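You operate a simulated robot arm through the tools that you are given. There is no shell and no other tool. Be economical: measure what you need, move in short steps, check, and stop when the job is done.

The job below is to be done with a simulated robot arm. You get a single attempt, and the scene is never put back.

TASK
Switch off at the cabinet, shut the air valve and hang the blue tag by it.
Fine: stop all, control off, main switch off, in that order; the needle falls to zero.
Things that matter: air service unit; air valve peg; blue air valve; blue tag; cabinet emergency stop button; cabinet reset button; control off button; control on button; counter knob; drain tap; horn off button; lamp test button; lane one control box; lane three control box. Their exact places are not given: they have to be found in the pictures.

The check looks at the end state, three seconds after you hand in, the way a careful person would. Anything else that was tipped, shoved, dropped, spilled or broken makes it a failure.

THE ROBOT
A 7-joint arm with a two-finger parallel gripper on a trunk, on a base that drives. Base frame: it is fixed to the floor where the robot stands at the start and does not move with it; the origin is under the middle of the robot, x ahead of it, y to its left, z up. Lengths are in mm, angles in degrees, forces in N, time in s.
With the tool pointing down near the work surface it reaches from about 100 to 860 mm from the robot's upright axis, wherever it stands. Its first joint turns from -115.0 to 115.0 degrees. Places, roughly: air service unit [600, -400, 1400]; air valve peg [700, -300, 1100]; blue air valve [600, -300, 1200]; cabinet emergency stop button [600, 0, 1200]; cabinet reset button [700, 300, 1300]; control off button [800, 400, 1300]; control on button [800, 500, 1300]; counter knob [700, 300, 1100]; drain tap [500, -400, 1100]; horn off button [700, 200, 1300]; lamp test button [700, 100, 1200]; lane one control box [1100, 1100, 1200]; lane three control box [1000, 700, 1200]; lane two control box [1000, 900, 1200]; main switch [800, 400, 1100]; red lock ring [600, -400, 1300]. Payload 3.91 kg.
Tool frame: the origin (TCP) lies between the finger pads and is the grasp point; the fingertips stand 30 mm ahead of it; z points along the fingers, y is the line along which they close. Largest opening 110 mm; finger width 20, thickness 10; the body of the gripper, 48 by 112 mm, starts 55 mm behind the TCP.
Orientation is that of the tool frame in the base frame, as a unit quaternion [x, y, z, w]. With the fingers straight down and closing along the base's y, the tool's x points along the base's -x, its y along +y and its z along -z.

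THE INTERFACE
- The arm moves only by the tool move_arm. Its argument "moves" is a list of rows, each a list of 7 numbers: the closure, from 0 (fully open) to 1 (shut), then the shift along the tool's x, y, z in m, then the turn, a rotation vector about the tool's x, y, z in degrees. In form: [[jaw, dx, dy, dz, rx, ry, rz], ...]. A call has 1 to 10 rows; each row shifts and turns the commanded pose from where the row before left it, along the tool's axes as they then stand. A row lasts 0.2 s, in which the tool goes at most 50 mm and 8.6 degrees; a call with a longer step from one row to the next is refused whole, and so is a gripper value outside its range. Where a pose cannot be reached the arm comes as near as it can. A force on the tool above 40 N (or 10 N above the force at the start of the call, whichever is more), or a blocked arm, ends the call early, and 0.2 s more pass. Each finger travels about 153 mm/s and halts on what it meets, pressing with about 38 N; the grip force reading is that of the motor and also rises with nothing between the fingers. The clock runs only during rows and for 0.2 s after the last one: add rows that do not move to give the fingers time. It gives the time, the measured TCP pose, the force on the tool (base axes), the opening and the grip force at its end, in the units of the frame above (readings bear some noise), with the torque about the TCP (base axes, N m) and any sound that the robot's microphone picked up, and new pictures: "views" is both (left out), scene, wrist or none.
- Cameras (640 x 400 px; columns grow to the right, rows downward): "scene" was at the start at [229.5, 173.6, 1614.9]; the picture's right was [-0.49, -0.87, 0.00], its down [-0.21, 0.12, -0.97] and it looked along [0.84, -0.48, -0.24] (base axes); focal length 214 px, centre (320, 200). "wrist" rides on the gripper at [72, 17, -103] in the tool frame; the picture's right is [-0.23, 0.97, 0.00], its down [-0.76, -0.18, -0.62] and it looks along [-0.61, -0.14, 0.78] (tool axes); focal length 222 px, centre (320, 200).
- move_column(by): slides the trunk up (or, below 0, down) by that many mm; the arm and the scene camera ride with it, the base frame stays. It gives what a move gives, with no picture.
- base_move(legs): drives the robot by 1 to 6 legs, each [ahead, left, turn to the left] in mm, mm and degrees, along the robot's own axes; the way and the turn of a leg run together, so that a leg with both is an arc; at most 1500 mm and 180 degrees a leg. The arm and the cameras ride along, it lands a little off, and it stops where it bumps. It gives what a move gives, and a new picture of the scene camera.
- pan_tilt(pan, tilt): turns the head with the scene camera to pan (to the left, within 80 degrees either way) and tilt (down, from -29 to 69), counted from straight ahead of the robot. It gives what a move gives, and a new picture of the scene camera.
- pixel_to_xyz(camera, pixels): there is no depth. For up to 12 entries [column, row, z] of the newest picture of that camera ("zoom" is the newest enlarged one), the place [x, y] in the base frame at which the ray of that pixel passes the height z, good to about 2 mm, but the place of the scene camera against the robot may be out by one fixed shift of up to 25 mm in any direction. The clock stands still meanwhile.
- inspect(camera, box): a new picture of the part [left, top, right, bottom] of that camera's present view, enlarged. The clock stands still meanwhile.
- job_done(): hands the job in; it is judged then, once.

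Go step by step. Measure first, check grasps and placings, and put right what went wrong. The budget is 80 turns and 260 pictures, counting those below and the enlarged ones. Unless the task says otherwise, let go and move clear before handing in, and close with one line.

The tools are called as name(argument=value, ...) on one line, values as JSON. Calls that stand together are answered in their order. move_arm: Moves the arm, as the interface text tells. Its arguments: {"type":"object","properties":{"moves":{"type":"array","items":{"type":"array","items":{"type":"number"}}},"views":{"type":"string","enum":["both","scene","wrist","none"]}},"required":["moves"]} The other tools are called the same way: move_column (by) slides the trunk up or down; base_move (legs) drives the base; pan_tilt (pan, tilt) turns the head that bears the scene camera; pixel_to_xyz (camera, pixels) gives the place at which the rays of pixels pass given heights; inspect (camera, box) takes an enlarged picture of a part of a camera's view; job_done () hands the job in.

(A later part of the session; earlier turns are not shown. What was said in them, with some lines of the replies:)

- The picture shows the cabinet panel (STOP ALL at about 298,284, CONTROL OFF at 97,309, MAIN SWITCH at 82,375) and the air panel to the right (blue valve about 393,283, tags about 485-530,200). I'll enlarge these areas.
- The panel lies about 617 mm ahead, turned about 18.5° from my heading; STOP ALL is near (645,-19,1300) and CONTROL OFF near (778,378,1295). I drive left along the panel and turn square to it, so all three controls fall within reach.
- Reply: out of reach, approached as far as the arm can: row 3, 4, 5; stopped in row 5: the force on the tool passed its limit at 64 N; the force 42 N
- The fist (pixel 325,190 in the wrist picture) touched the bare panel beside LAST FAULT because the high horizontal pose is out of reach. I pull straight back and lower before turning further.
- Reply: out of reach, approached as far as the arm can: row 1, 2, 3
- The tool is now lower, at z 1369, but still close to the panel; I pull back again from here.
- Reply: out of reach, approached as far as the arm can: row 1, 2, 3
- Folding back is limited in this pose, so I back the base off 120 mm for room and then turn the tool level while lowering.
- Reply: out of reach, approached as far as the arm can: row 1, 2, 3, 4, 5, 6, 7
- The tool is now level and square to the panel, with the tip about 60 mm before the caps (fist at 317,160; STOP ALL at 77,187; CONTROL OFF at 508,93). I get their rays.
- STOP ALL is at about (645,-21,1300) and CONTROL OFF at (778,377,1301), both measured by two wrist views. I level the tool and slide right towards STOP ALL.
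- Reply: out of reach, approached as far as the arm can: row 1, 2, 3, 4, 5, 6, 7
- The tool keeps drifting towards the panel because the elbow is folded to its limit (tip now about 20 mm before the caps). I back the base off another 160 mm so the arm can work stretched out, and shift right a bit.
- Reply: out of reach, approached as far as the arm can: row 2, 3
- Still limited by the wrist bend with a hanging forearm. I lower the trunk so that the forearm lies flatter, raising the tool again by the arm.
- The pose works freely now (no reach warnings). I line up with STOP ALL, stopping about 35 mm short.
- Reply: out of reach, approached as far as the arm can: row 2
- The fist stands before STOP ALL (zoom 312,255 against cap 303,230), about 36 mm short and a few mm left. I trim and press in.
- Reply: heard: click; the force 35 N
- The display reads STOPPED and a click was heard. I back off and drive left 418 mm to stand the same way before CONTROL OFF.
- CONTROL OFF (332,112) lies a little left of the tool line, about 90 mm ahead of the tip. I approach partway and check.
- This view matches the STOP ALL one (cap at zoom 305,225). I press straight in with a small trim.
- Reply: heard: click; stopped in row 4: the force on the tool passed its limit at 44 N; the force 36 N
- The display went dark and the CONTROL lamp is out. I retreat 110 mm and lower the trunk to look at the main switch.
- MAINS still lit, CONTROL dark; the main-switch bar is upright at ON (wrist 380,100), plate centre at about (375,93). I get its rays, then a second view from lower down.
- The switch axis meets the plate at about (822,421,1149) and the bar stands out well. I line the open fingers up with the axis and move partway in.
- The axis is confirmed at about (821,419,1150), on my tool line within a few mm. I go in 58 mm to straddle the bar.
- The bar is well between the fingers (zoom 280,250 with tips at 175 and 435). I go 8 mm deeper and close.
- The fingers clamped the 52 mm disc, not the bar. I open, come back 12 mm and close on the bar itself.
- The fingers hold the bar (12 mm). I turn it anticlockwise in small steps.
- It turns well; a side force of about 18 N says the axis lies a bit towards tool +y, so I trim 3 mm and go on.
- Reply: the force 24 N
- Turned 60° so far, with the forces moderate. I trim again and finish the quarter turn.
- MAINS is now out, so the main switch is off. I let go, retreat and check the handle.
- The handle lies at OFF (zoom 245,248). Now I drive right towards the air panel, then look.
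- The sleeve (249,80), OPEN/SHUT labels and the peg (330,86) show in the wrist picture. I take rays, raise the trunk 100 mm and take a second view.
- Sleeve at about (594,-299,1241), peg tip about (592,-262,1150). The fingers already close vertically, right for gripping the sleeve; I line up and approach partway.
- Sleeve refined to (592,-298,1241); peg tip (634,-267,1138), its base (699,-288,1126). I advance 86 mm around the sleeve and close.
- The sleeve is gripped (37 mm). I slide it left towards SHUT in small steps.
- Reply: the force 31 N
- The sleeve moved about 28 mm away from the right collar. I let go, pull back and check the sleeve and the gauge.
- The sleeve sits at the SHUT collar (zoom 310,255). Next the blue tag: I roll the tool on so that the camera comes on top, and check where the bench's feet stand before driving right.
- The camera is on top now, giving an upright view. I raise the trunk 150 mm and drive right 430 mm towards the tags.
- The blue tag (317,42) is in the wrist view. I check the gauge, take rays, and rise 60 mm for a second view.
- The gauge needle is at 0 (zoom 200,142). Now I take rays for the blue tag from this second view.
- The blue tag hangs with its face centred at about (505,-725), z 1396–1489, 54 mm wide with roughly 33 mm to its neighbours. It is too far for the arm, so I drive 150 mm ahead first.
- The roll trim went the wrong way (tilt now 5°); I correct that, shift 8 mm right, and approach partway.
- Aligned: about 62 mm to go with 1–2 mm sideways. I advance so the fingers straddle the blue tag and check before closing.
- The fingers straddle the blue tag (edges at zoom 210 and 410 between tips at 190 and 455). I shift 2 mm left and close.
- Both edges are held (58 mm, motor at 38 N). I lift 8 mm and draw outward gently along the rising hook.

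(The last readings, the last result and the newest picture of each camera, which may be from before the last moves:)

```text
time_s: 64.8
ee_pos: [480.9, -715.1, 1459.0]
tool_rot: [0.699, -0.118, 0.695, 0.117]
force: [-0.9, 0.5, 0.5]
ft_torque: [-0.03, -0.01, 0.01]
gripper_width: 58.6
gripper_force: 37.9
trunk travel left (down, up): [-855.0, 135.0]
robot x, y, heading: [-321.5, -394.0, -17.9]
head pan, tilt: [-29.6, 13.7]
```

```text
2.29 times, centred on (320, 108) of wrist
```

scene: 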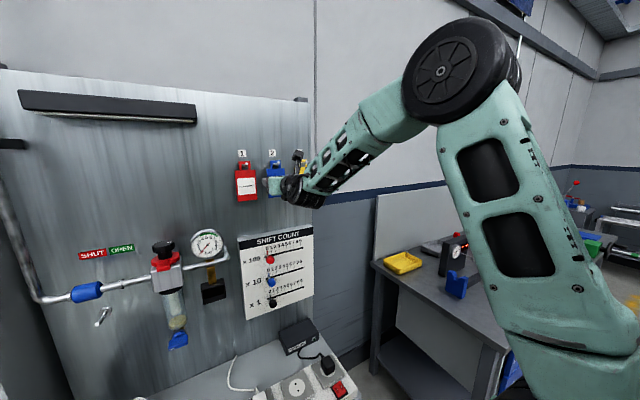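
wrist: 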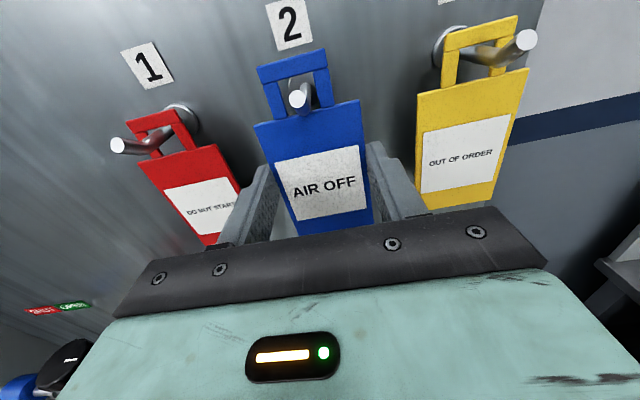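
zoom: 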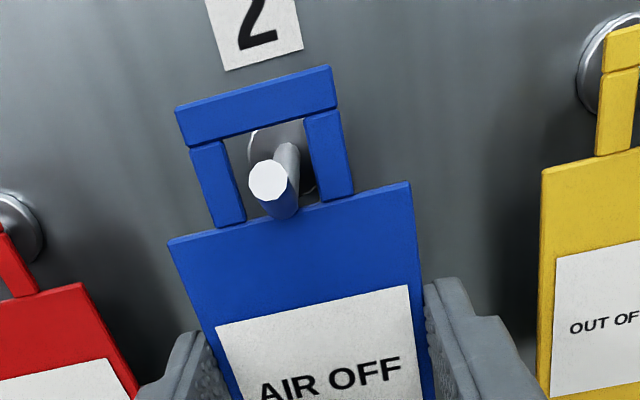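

The tag follows with no force and the hook tip (zoom 268,180) runs freely through the loop. I continue drawing out.

move_arm(moves=[[0.65, 0.001, 0, -0.008, 0, 0, 0], [0.65, 0.001, 0, -0.008, 0, 0, 0], [0.65, 0, 0, -0.008, 0, 0, 0], [0.65, 0, 0, -0.008, 0, 0, 0]], views="wrist")

inspect(camera="wrist", box=[200, 20, 440, 195])

```text
time_s: 65.8
ee_pos: [450.7, -706.4, 1460.8]
tool_rot: [0.699, -0.118, 0.696, 0.117]
force: [-0.4, 0.6, -0.2]
ft_torque: [0.02, 0.05, 0.04]
gripper_width: 58.6
gripper_force: 38.0
trunk travel left (down, up): [-855.0, 135.0]
robot x, y, heading: [-319.2, -390.7, -17.9]
head pan, tilt: [-29.6, 13.7]
```

wrist: 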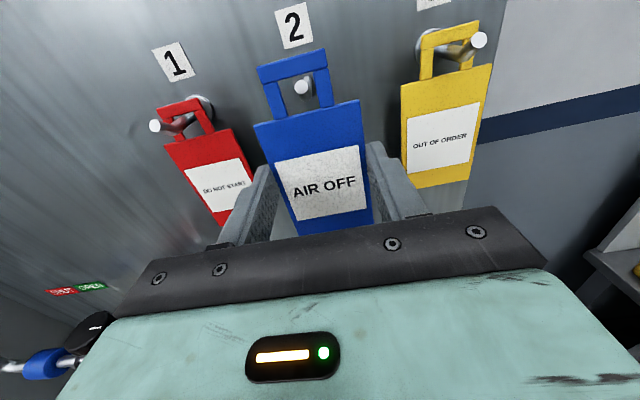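

```text
2.29 times, centred on (320, 108) of wrist
```

zoom: 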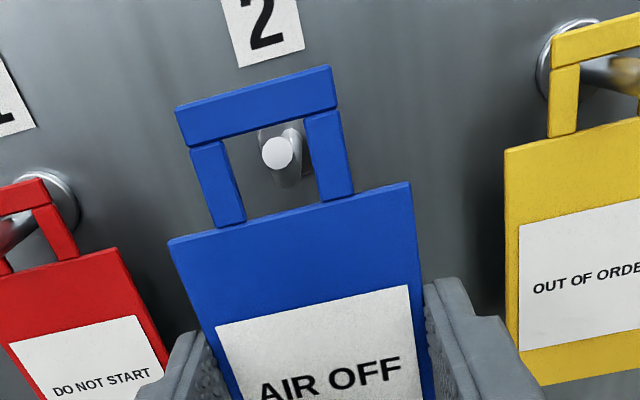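

The loop is just clear of the hook tip. I take one ray to the hook tip as reference, then draw the tag well out.

pixel_to_xyz(camera="wrist", pixels=[[302.1, 87.5, 1500], [302.1, 87.5, 1520], [300, 116, 1500], [300, 116, 1480]])

move_arm(moves=[[0.65, 0, 0, -0.02, 0, 0, 0], [0.65, 0, 0, -0.03, 0, 0, 0], [0.65, 0, 0, -0.04, 0, 0, 0], [0.65, 0, 0, -0.04, 0, 0, 0], [0.65, 0, 0, -0.04, 0, 0, 0]])

```text
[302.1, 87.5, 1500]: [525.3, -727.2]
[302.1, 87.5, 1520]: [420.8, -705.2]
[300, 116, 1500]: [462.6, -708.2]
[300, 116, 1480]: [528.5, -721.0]
```

```text
time_s: 67.0
ee_pos: [290.7, -654.0, 1457.1]
tool_rot: [0.699, -0.117, 0.696, 0.116]
force: [0.0, -0.1, 0.0]
ft_torque: [-0.01, -0.02, -0.01]
gripper_width: 58.7
gripper_force: 38.0
trunk travel left (down, up): [-855.0, 135.0]
robot x, y, heading: [-320.4, -390.5, -18.6]
head pan, tilt: [-29.6, 13.7]
```

scene: 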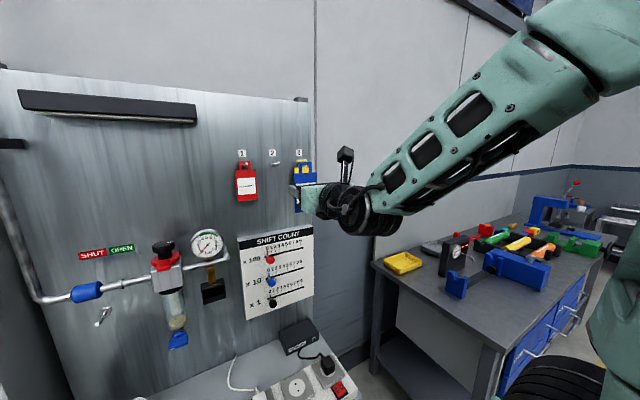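
wrist: 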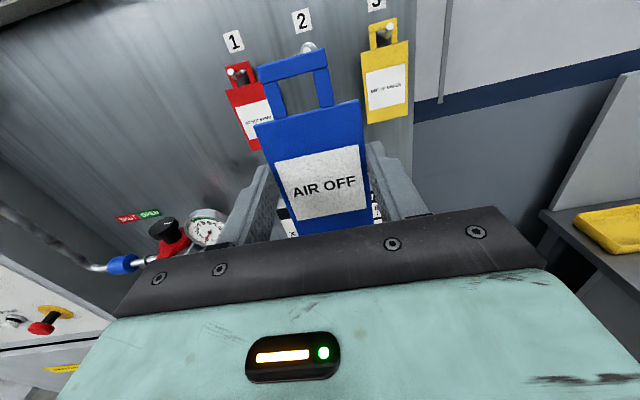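

The tag is firmly held. The rack hook tip measured at n 686, the same as the air peg, so I'll repeat the motion in reverse there; I drive left 478 mm, then lower the trunk.

base_move(legs=[[0, 478, 0]])

move_column(by=-340)

move_arm(moves=[[0.65, 0, 0, 0, 0, 0, 0]])

inspect(camera="wrist", box=[180, 0, 460, 200])

```text
time_s: 69.9
ee_pos: [443.3, -192.5, 1457.3]
tool_rot: [0.699, -0.117, 0.696, 0.115]
force: [0.2, 0.5, -0.3]
ft_torque: [-0.01, -0.01, -0.02]
gripper_width: 58.4
gripper_force: 38.0
trunk travel left (down, up): [-855.0, 135.0]
robot x, y, heading: [-168.9, 67.9, -18.0]
head pan, tilt: [-29.6, 13.7]
```

scene: 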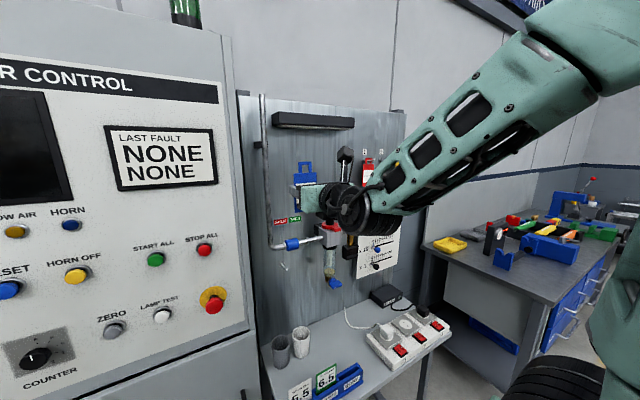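

```text
time_s: 73.2
ee_pos: [442.0, -191.2, 1117.8]
tool_rot: [0.699, -0.116, 0.696, 0.115]
force: [0.4, -0.7, -0.5]
ft_torque: [0.02, -0.01, 0.02]
gripper_width: 58.3
gripper_force: 37.9
trunk travel left (down, up): [-515.0, 475.0]
robot x, y, heading: [-168.3, 72.4, -18.1]
head pan, tilt: [-29.6, 13.7]
```

```text
time_s: 73.6
ee_pos: [440.7, -191.8, 1117.8]
tool_rot: [0.7, -0.117, 0.695, 0.115]
force: [0.4, -0.1, -1.0]
ft_torque: [-0.02, 0.0, 0.02]
gripper_width: 58.6
gripper_force: 37.7
trunk travel left (down, up): [-515.0, 475.0]
robot x, y, heading: [-170.2, 71.5, -18.0]
head pan, tilt: [-29.6, 13.7]
```

scene: 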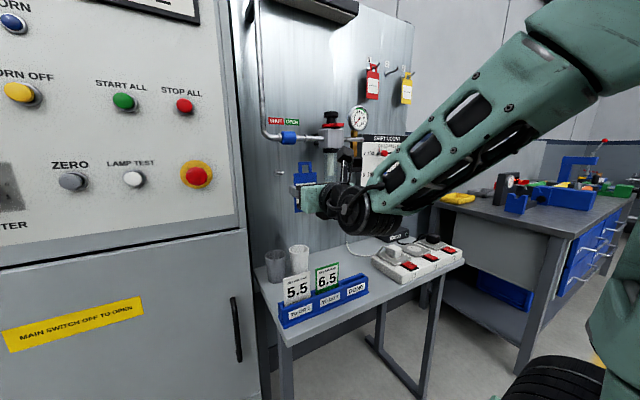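
wrist: 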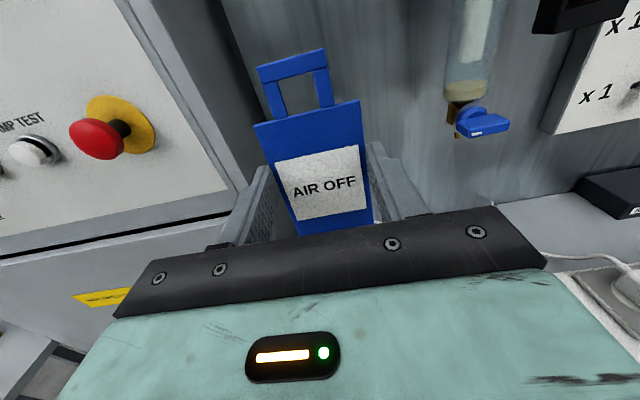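

```text
2.00 times, centred on (320, 100) of wrist
```

zoom: 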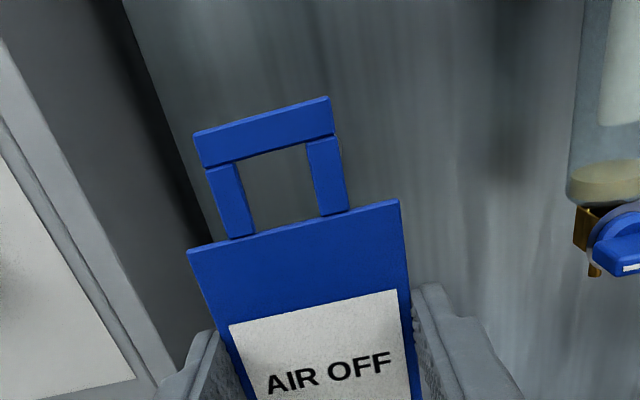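

The peg is above the view. I move in to TCP n≈580 and down to z 1089, staying about 100 mm short of the peg, and look again.

move_arm(moves=[[0.65, -0.014, 0.004, 0.03, 0, 0, 0], [0.65, -0.014, 0.004, 0.03, 0, 0, 0], [0.65, 0, 0, 0.03, 0, 0, 0], [0.65, 0, 0, 0.02, 0, 0, 0], [0.65, 0, 0, 0, 0, 0, 0]])

inspect(camera="wrist", box=[180, 0, 460, 200])

inspect(camera="scene", box=[240, 90, 400, 220])

```text
time_s: 74.8
ee_pos: [544.0, -236.2, 1088.2]
tool_rot: [0.699, -0.117, 0.696, 0.116]
force: [0.4, 0.5, -0.4]
ft_torque: [0.01, -0.04, -0.01]
gripper_width: 58.7
gripper_force: 38.1
out of reach, approached as far as the arm can: row 2
trunk travel left (down, up): [-515.0, 475.0]
robot x, y, heading: [-168.8, 70.4, -18.1]
head pan, tilt: [-29.6, 13.7]
```

scene: 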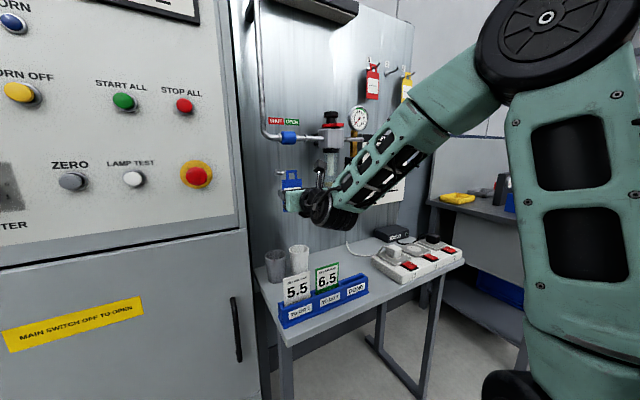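
wrist: 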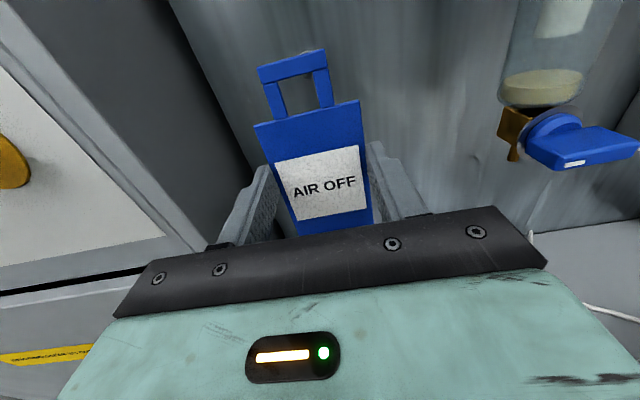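

```text
2.00 times, centred on (320, 100) of wrist
```

zoom: 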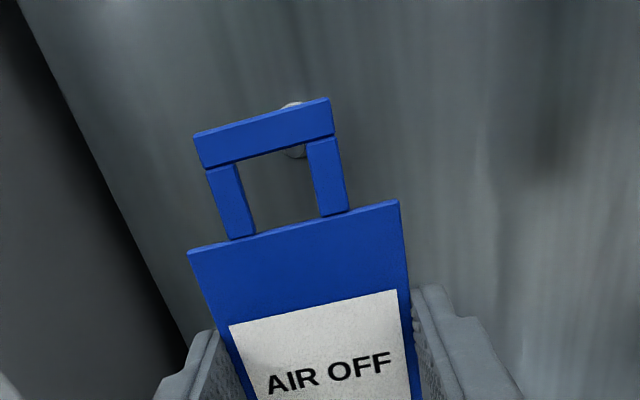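

```text
3.08 times, centred on (320, 155) of scene
```

zoom: 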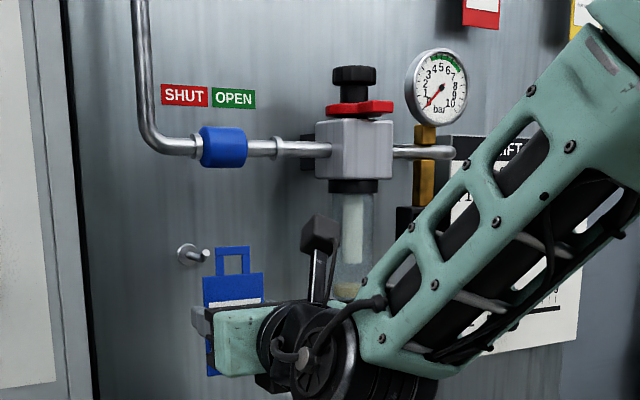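

The peg shows just behind the loop's top bar (zoom 293,125), on a path like that at the rack. I advance 45 mm and look again.

move_arm(moves=[[0.65, 0, 0, 0.025, 0, 0, 0], [0.65, 0, 0, 0.02, 0, 0, 0], [0.65, 0, 0, 0, 0, 0, 0]], views="wrist")

inspect(camera="wrist", box=[200, 20, 440, 195])

inspect(camera="scene", box=[260, 130, 340, 220])

```text
time_s: 75.6
ee_pos: [585.6, -251.0, 1089.1]
tool_rot: [0.699, -0.117, 0.696, 0.116]
force: [-0.3, -0.4, -0.1]
ft_torque: [0.0, 0.05, -0.02]
gripper_width: 58.7
gripper_force: 37.8
trunk travel left (down, up): [-515.0, 475.0]
robot x, y, heading: [-171.1, 70.8, -18.1]
head pan, tilt: [-29.6, 13.7]
```

wrist: 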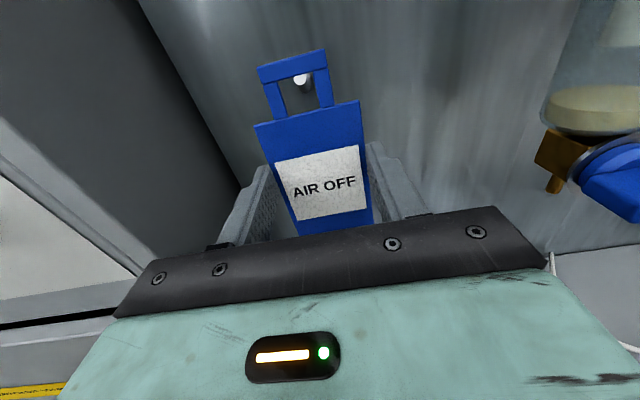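

```text
2.29 times, centred on (320, 108) of wrist
```

zoom: 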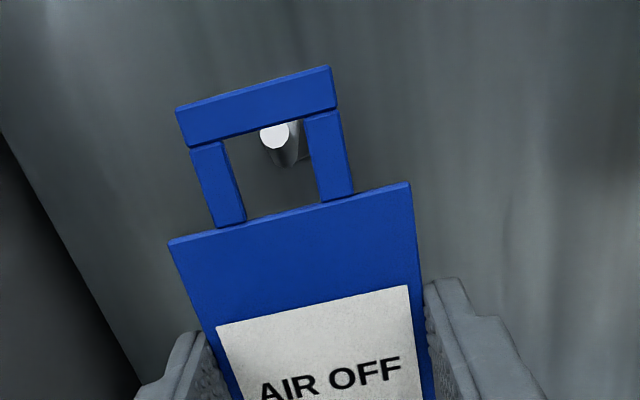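

```text
4.44 times, centred on (300, 175) of scene
```

zoom: 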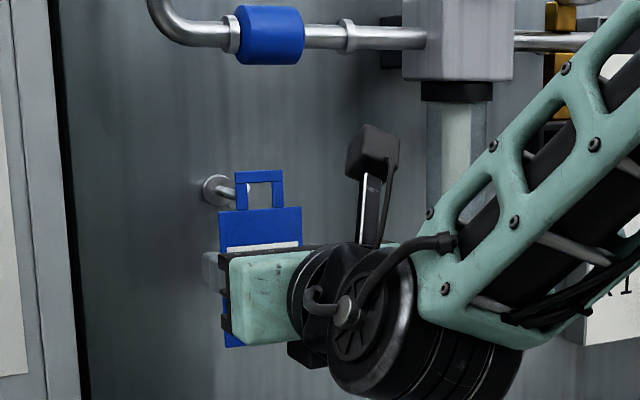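

The peg tip (zoom 274,134) sits within the loop opening, matching the rack reference. I advance 25 mm, watching.

move_arm(moves=[[0.65, 0.0005, 0, 0.008, 0, 0, 0], [0.65, 0.0005, 0, 0.008, 0, 0, 0], [0.65, 0, 0, 0.009, 0, 0, 0]], views="wrist")

inspect(camera="wrist", box=[200, 20, 440, 195])

```text
time_s: 76.4
ee_pos: [609.2, -259.2, 1090.6]
tool_rot: [0.7, -0.117, 0.695, 0.116]
force: [0.0, -0.6, -0.3]
ft_torque: [0.01, 0.03, 0.0]
gripper_width: 58.5
gripper_force: 37.9
trunk travel left (down, up): [-515.0, 475.0]
robot x, y, heading: [-167.3, 72.7, -18.0]
head pan, tilt: [-29.6, 13.7]
```

wrist: 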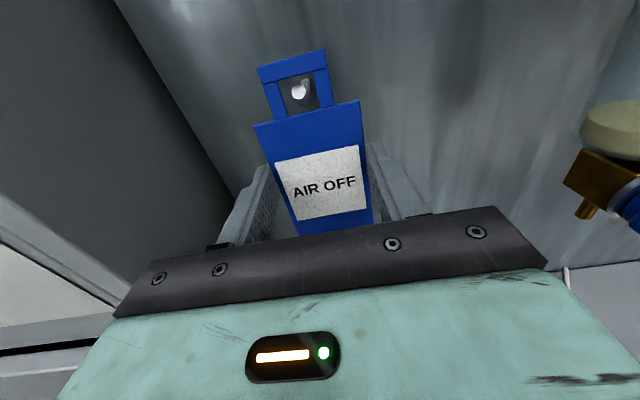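

```text
2.29 times, centred on (320, 108) of wrist
```

zoom: 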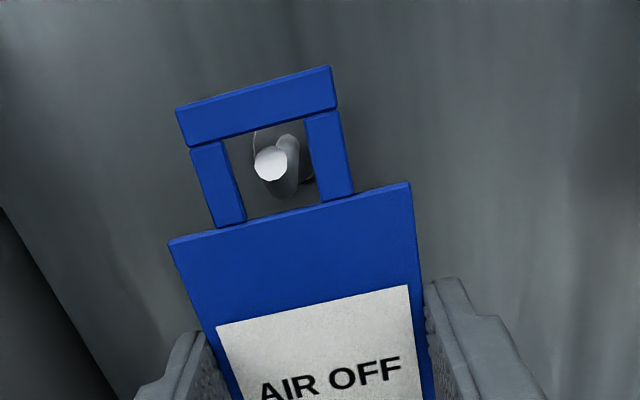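

The tip is centred in the opening (zoom 270,163). I go in another 42 mm so the loop slides along the peg.

move_arm(moves=[[0.65, 0, -0.001, 0.009, 0, 0, 0], [0.65, 0, 0, 0.009, 0, 0, 0], [0.65, -0.001, 0, 0.008, 0, 0, 0], [0.65, -0.001, 0, 0.008, 0, 0, 0], [0.65, -0.001, 0, 0.006, 0, 0, 0]])

inspect(camera="wrist", box=[200, 20, 440, 195])

inspect(camera="scene", box=[260, 130, 340, 220])

```text
time_s: 77.6
ee_pos: [648.2, -270.3, 1086.7]
tool_rot: [0.7, -0.116, 0.696, 0.114]
force: [-0.1, 0.6, 0.0]
ft_torque: [0.01, 0.0, 0.0]
gripper_width: 58.3
gripper_force: 38.4
trunk travel left (down, up): [-515.0, 475.0]
robot x, y, heading: [-170.7, 70.6, -18.2]
head pan, tilt: [-29.6, 13.7]
```

scene: 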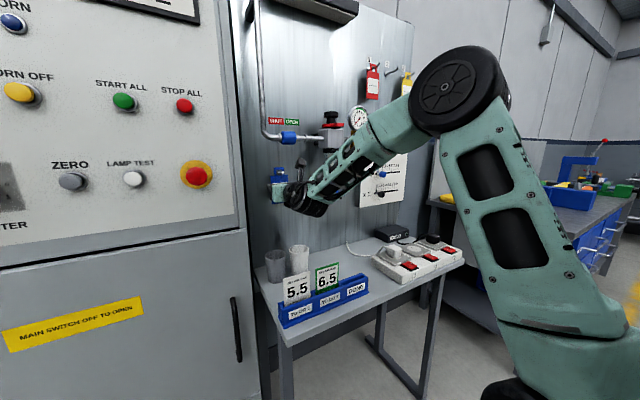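
wrist: 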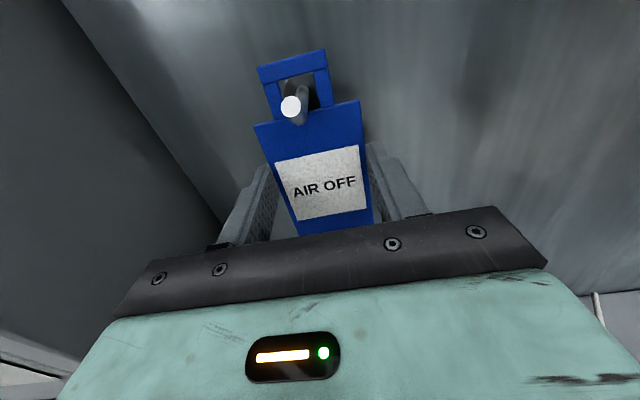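

```text
2.29 times, centred on (320, 108) of wrist
```

zoom: 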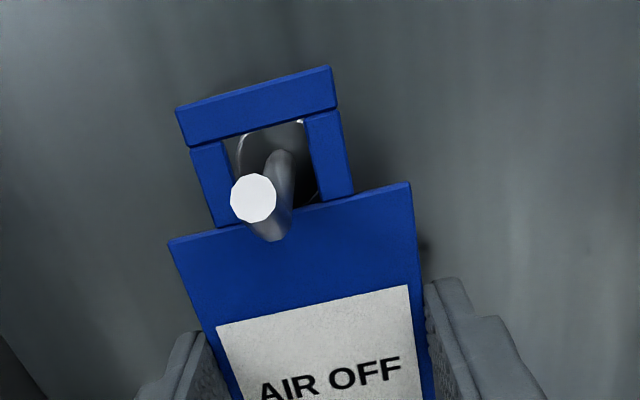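

```text
4.44 times, centred on (300, 175) of scene
```

zoom: 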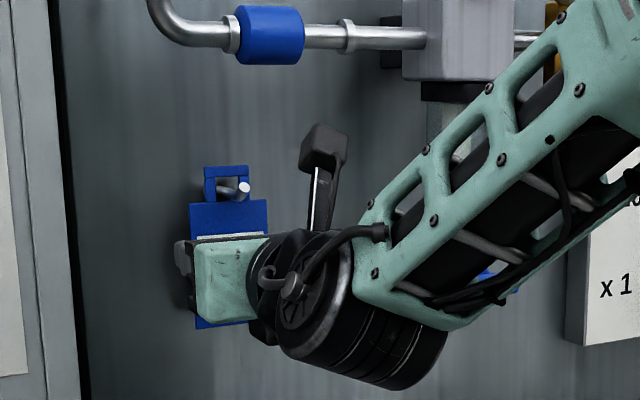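

The loop is on the peg, with the tip sticking out through it (zoom 253,197). I lower 6 mm until the bar nearly rests and open slowly.

move_arm(moves=[[0.65, -0.003, 0, 0, 0, 0, 0], [0.65, -0.003, 0, 0, 0, 0, 0], [0.44, 0, 0, 0, 0, 0, 0], [0.36, 0, 0, 0, 0, 0, 0], [0.32, 0, 0, 0, 0, 0, 0], [0.32, 0, 0, 0, 0, 0, 0]], views="wrist")

inspect(camera="wrist", box=[200, 20, 440, 195])

```text
time_s: 79.0
ee_pos: [648.4, -269.9, 1080.8]
tool_rot: [0.699, -0.116, 0.696, 0.115]
force: [0.0, -0.1, 0.0]
ft_torque: [0.0, -0.02, 0.01]
gripper_width: 74.7
gripper_force: 0.0
trunk travel left (down, up): [-515.0, 475.0]
robot x, y, heading: [-167.2, 70.6, -18.1]
head pan, tilt: [-29.6, 13.7]
```

wrist: 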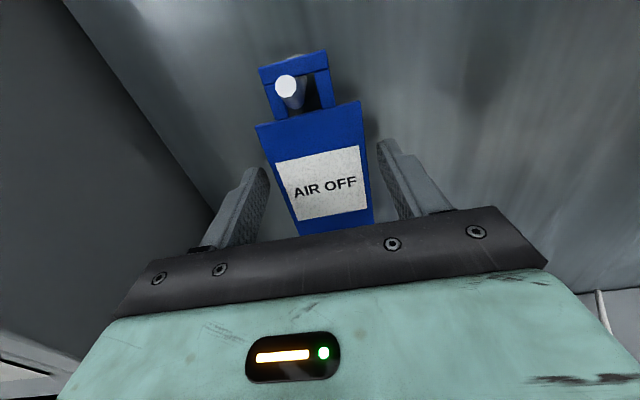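

```text
2.29 times, centred on (320, 108) of wrist
```

zoom: 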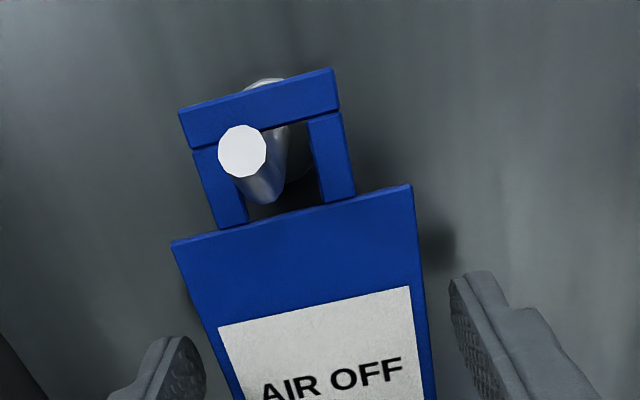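

The tag hangs free on the peg between the open fingers. I back straight out and check everything.

move_arm(moves=[[0.32, 0, 0, -0.02, 0, 0, 0], [0.32, 0, 0, -0.03, 0, 0, 0], [0.32, 0, 0, -0.04, 0, 0, 0], [0.32, 0, 0, -0.04, 0, 0, 0], [0.32, 0, 0, -0.04, 0, 0, 0]])

base_move(legs=[[-200, 0, 0]])

inspect(camera="scene", box=[200, 80, 400, 220])

inspect(camera="scene", box=[0, 0, 250, 220])

```text
time_s: 80.2
ee_pos: [485.0, -220.4, 1080.5]
tool_rot: [0.699, -0.118, 0.695, 0.116]
force: [-0.4, -0.8, 0.2]
ft_torque: [0.03, -0.02, 0.05]
gripper_width: 74.7
gripper_force: 0.1
trunk travel left (down, up): [-515.0, 475.0]
robot x, y, heading: [-168.1, 74.3, -18.0]
head pan, tilt: [-29.6, 13.7]
```

scene: 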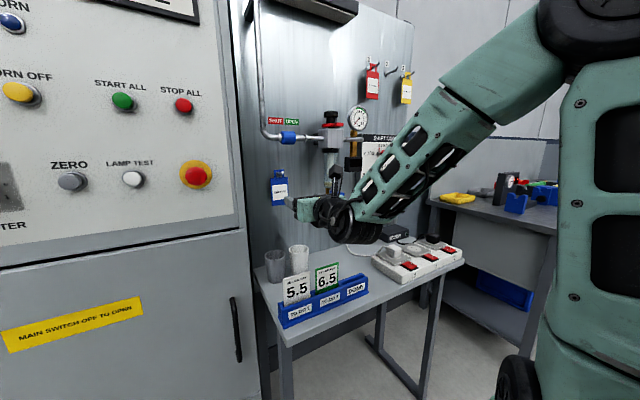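
wrist: 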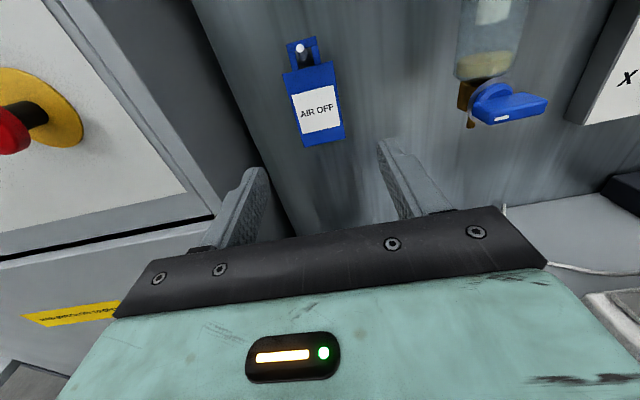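

```text
time_s: 81.8
ee_pos: [289.1, -154.5, 1081.0]
tool_rot: [0.7, -0.116, 0.695, 0.115]
force: [1.1, -0.4, -1.3]
ft_torque: [0.03, -0.01, 0.02]
gripper_width: 74.8
gripper_force: 0.0
trunk travel left (down, up): [-515.0, 475.0]
robot x, y, heading: [-365.1, 133.0, -17.7]
head pan, tilt: [-29.6, 13.7]
```

scene: 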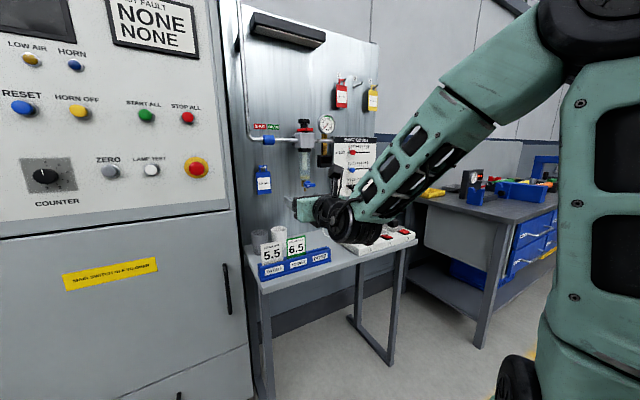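

```text
2.86 times, centred on (300, 150) of scene
```

zoom: 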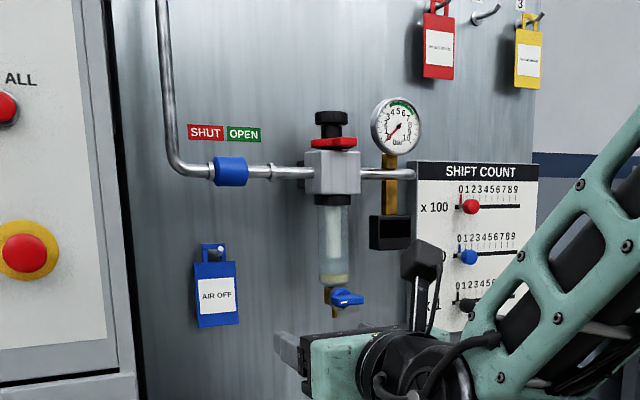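

```text
1.82 times, centred on (125, 110) of scene
```

zoom: 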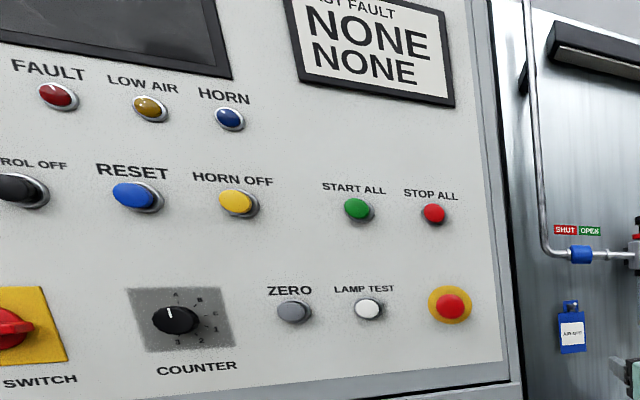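

The tag hangs on the peg (zoom 216,290), the sleeve is at SHUT, the needle is at zero, the display is dark and the main switch is off. The arm is clear, so I hand in.

job_done()

```text
The job is handed in.
```

I pressed stop all and control off, then turned the main switch off, in that order. The air valve is shut, the needle reads zero, and the blue tag hangs on the peg by the valve. Early on the closed gripper bumped the bare panel beside LAST FAULT at about 64 N; nothing looks moved or damaged there.
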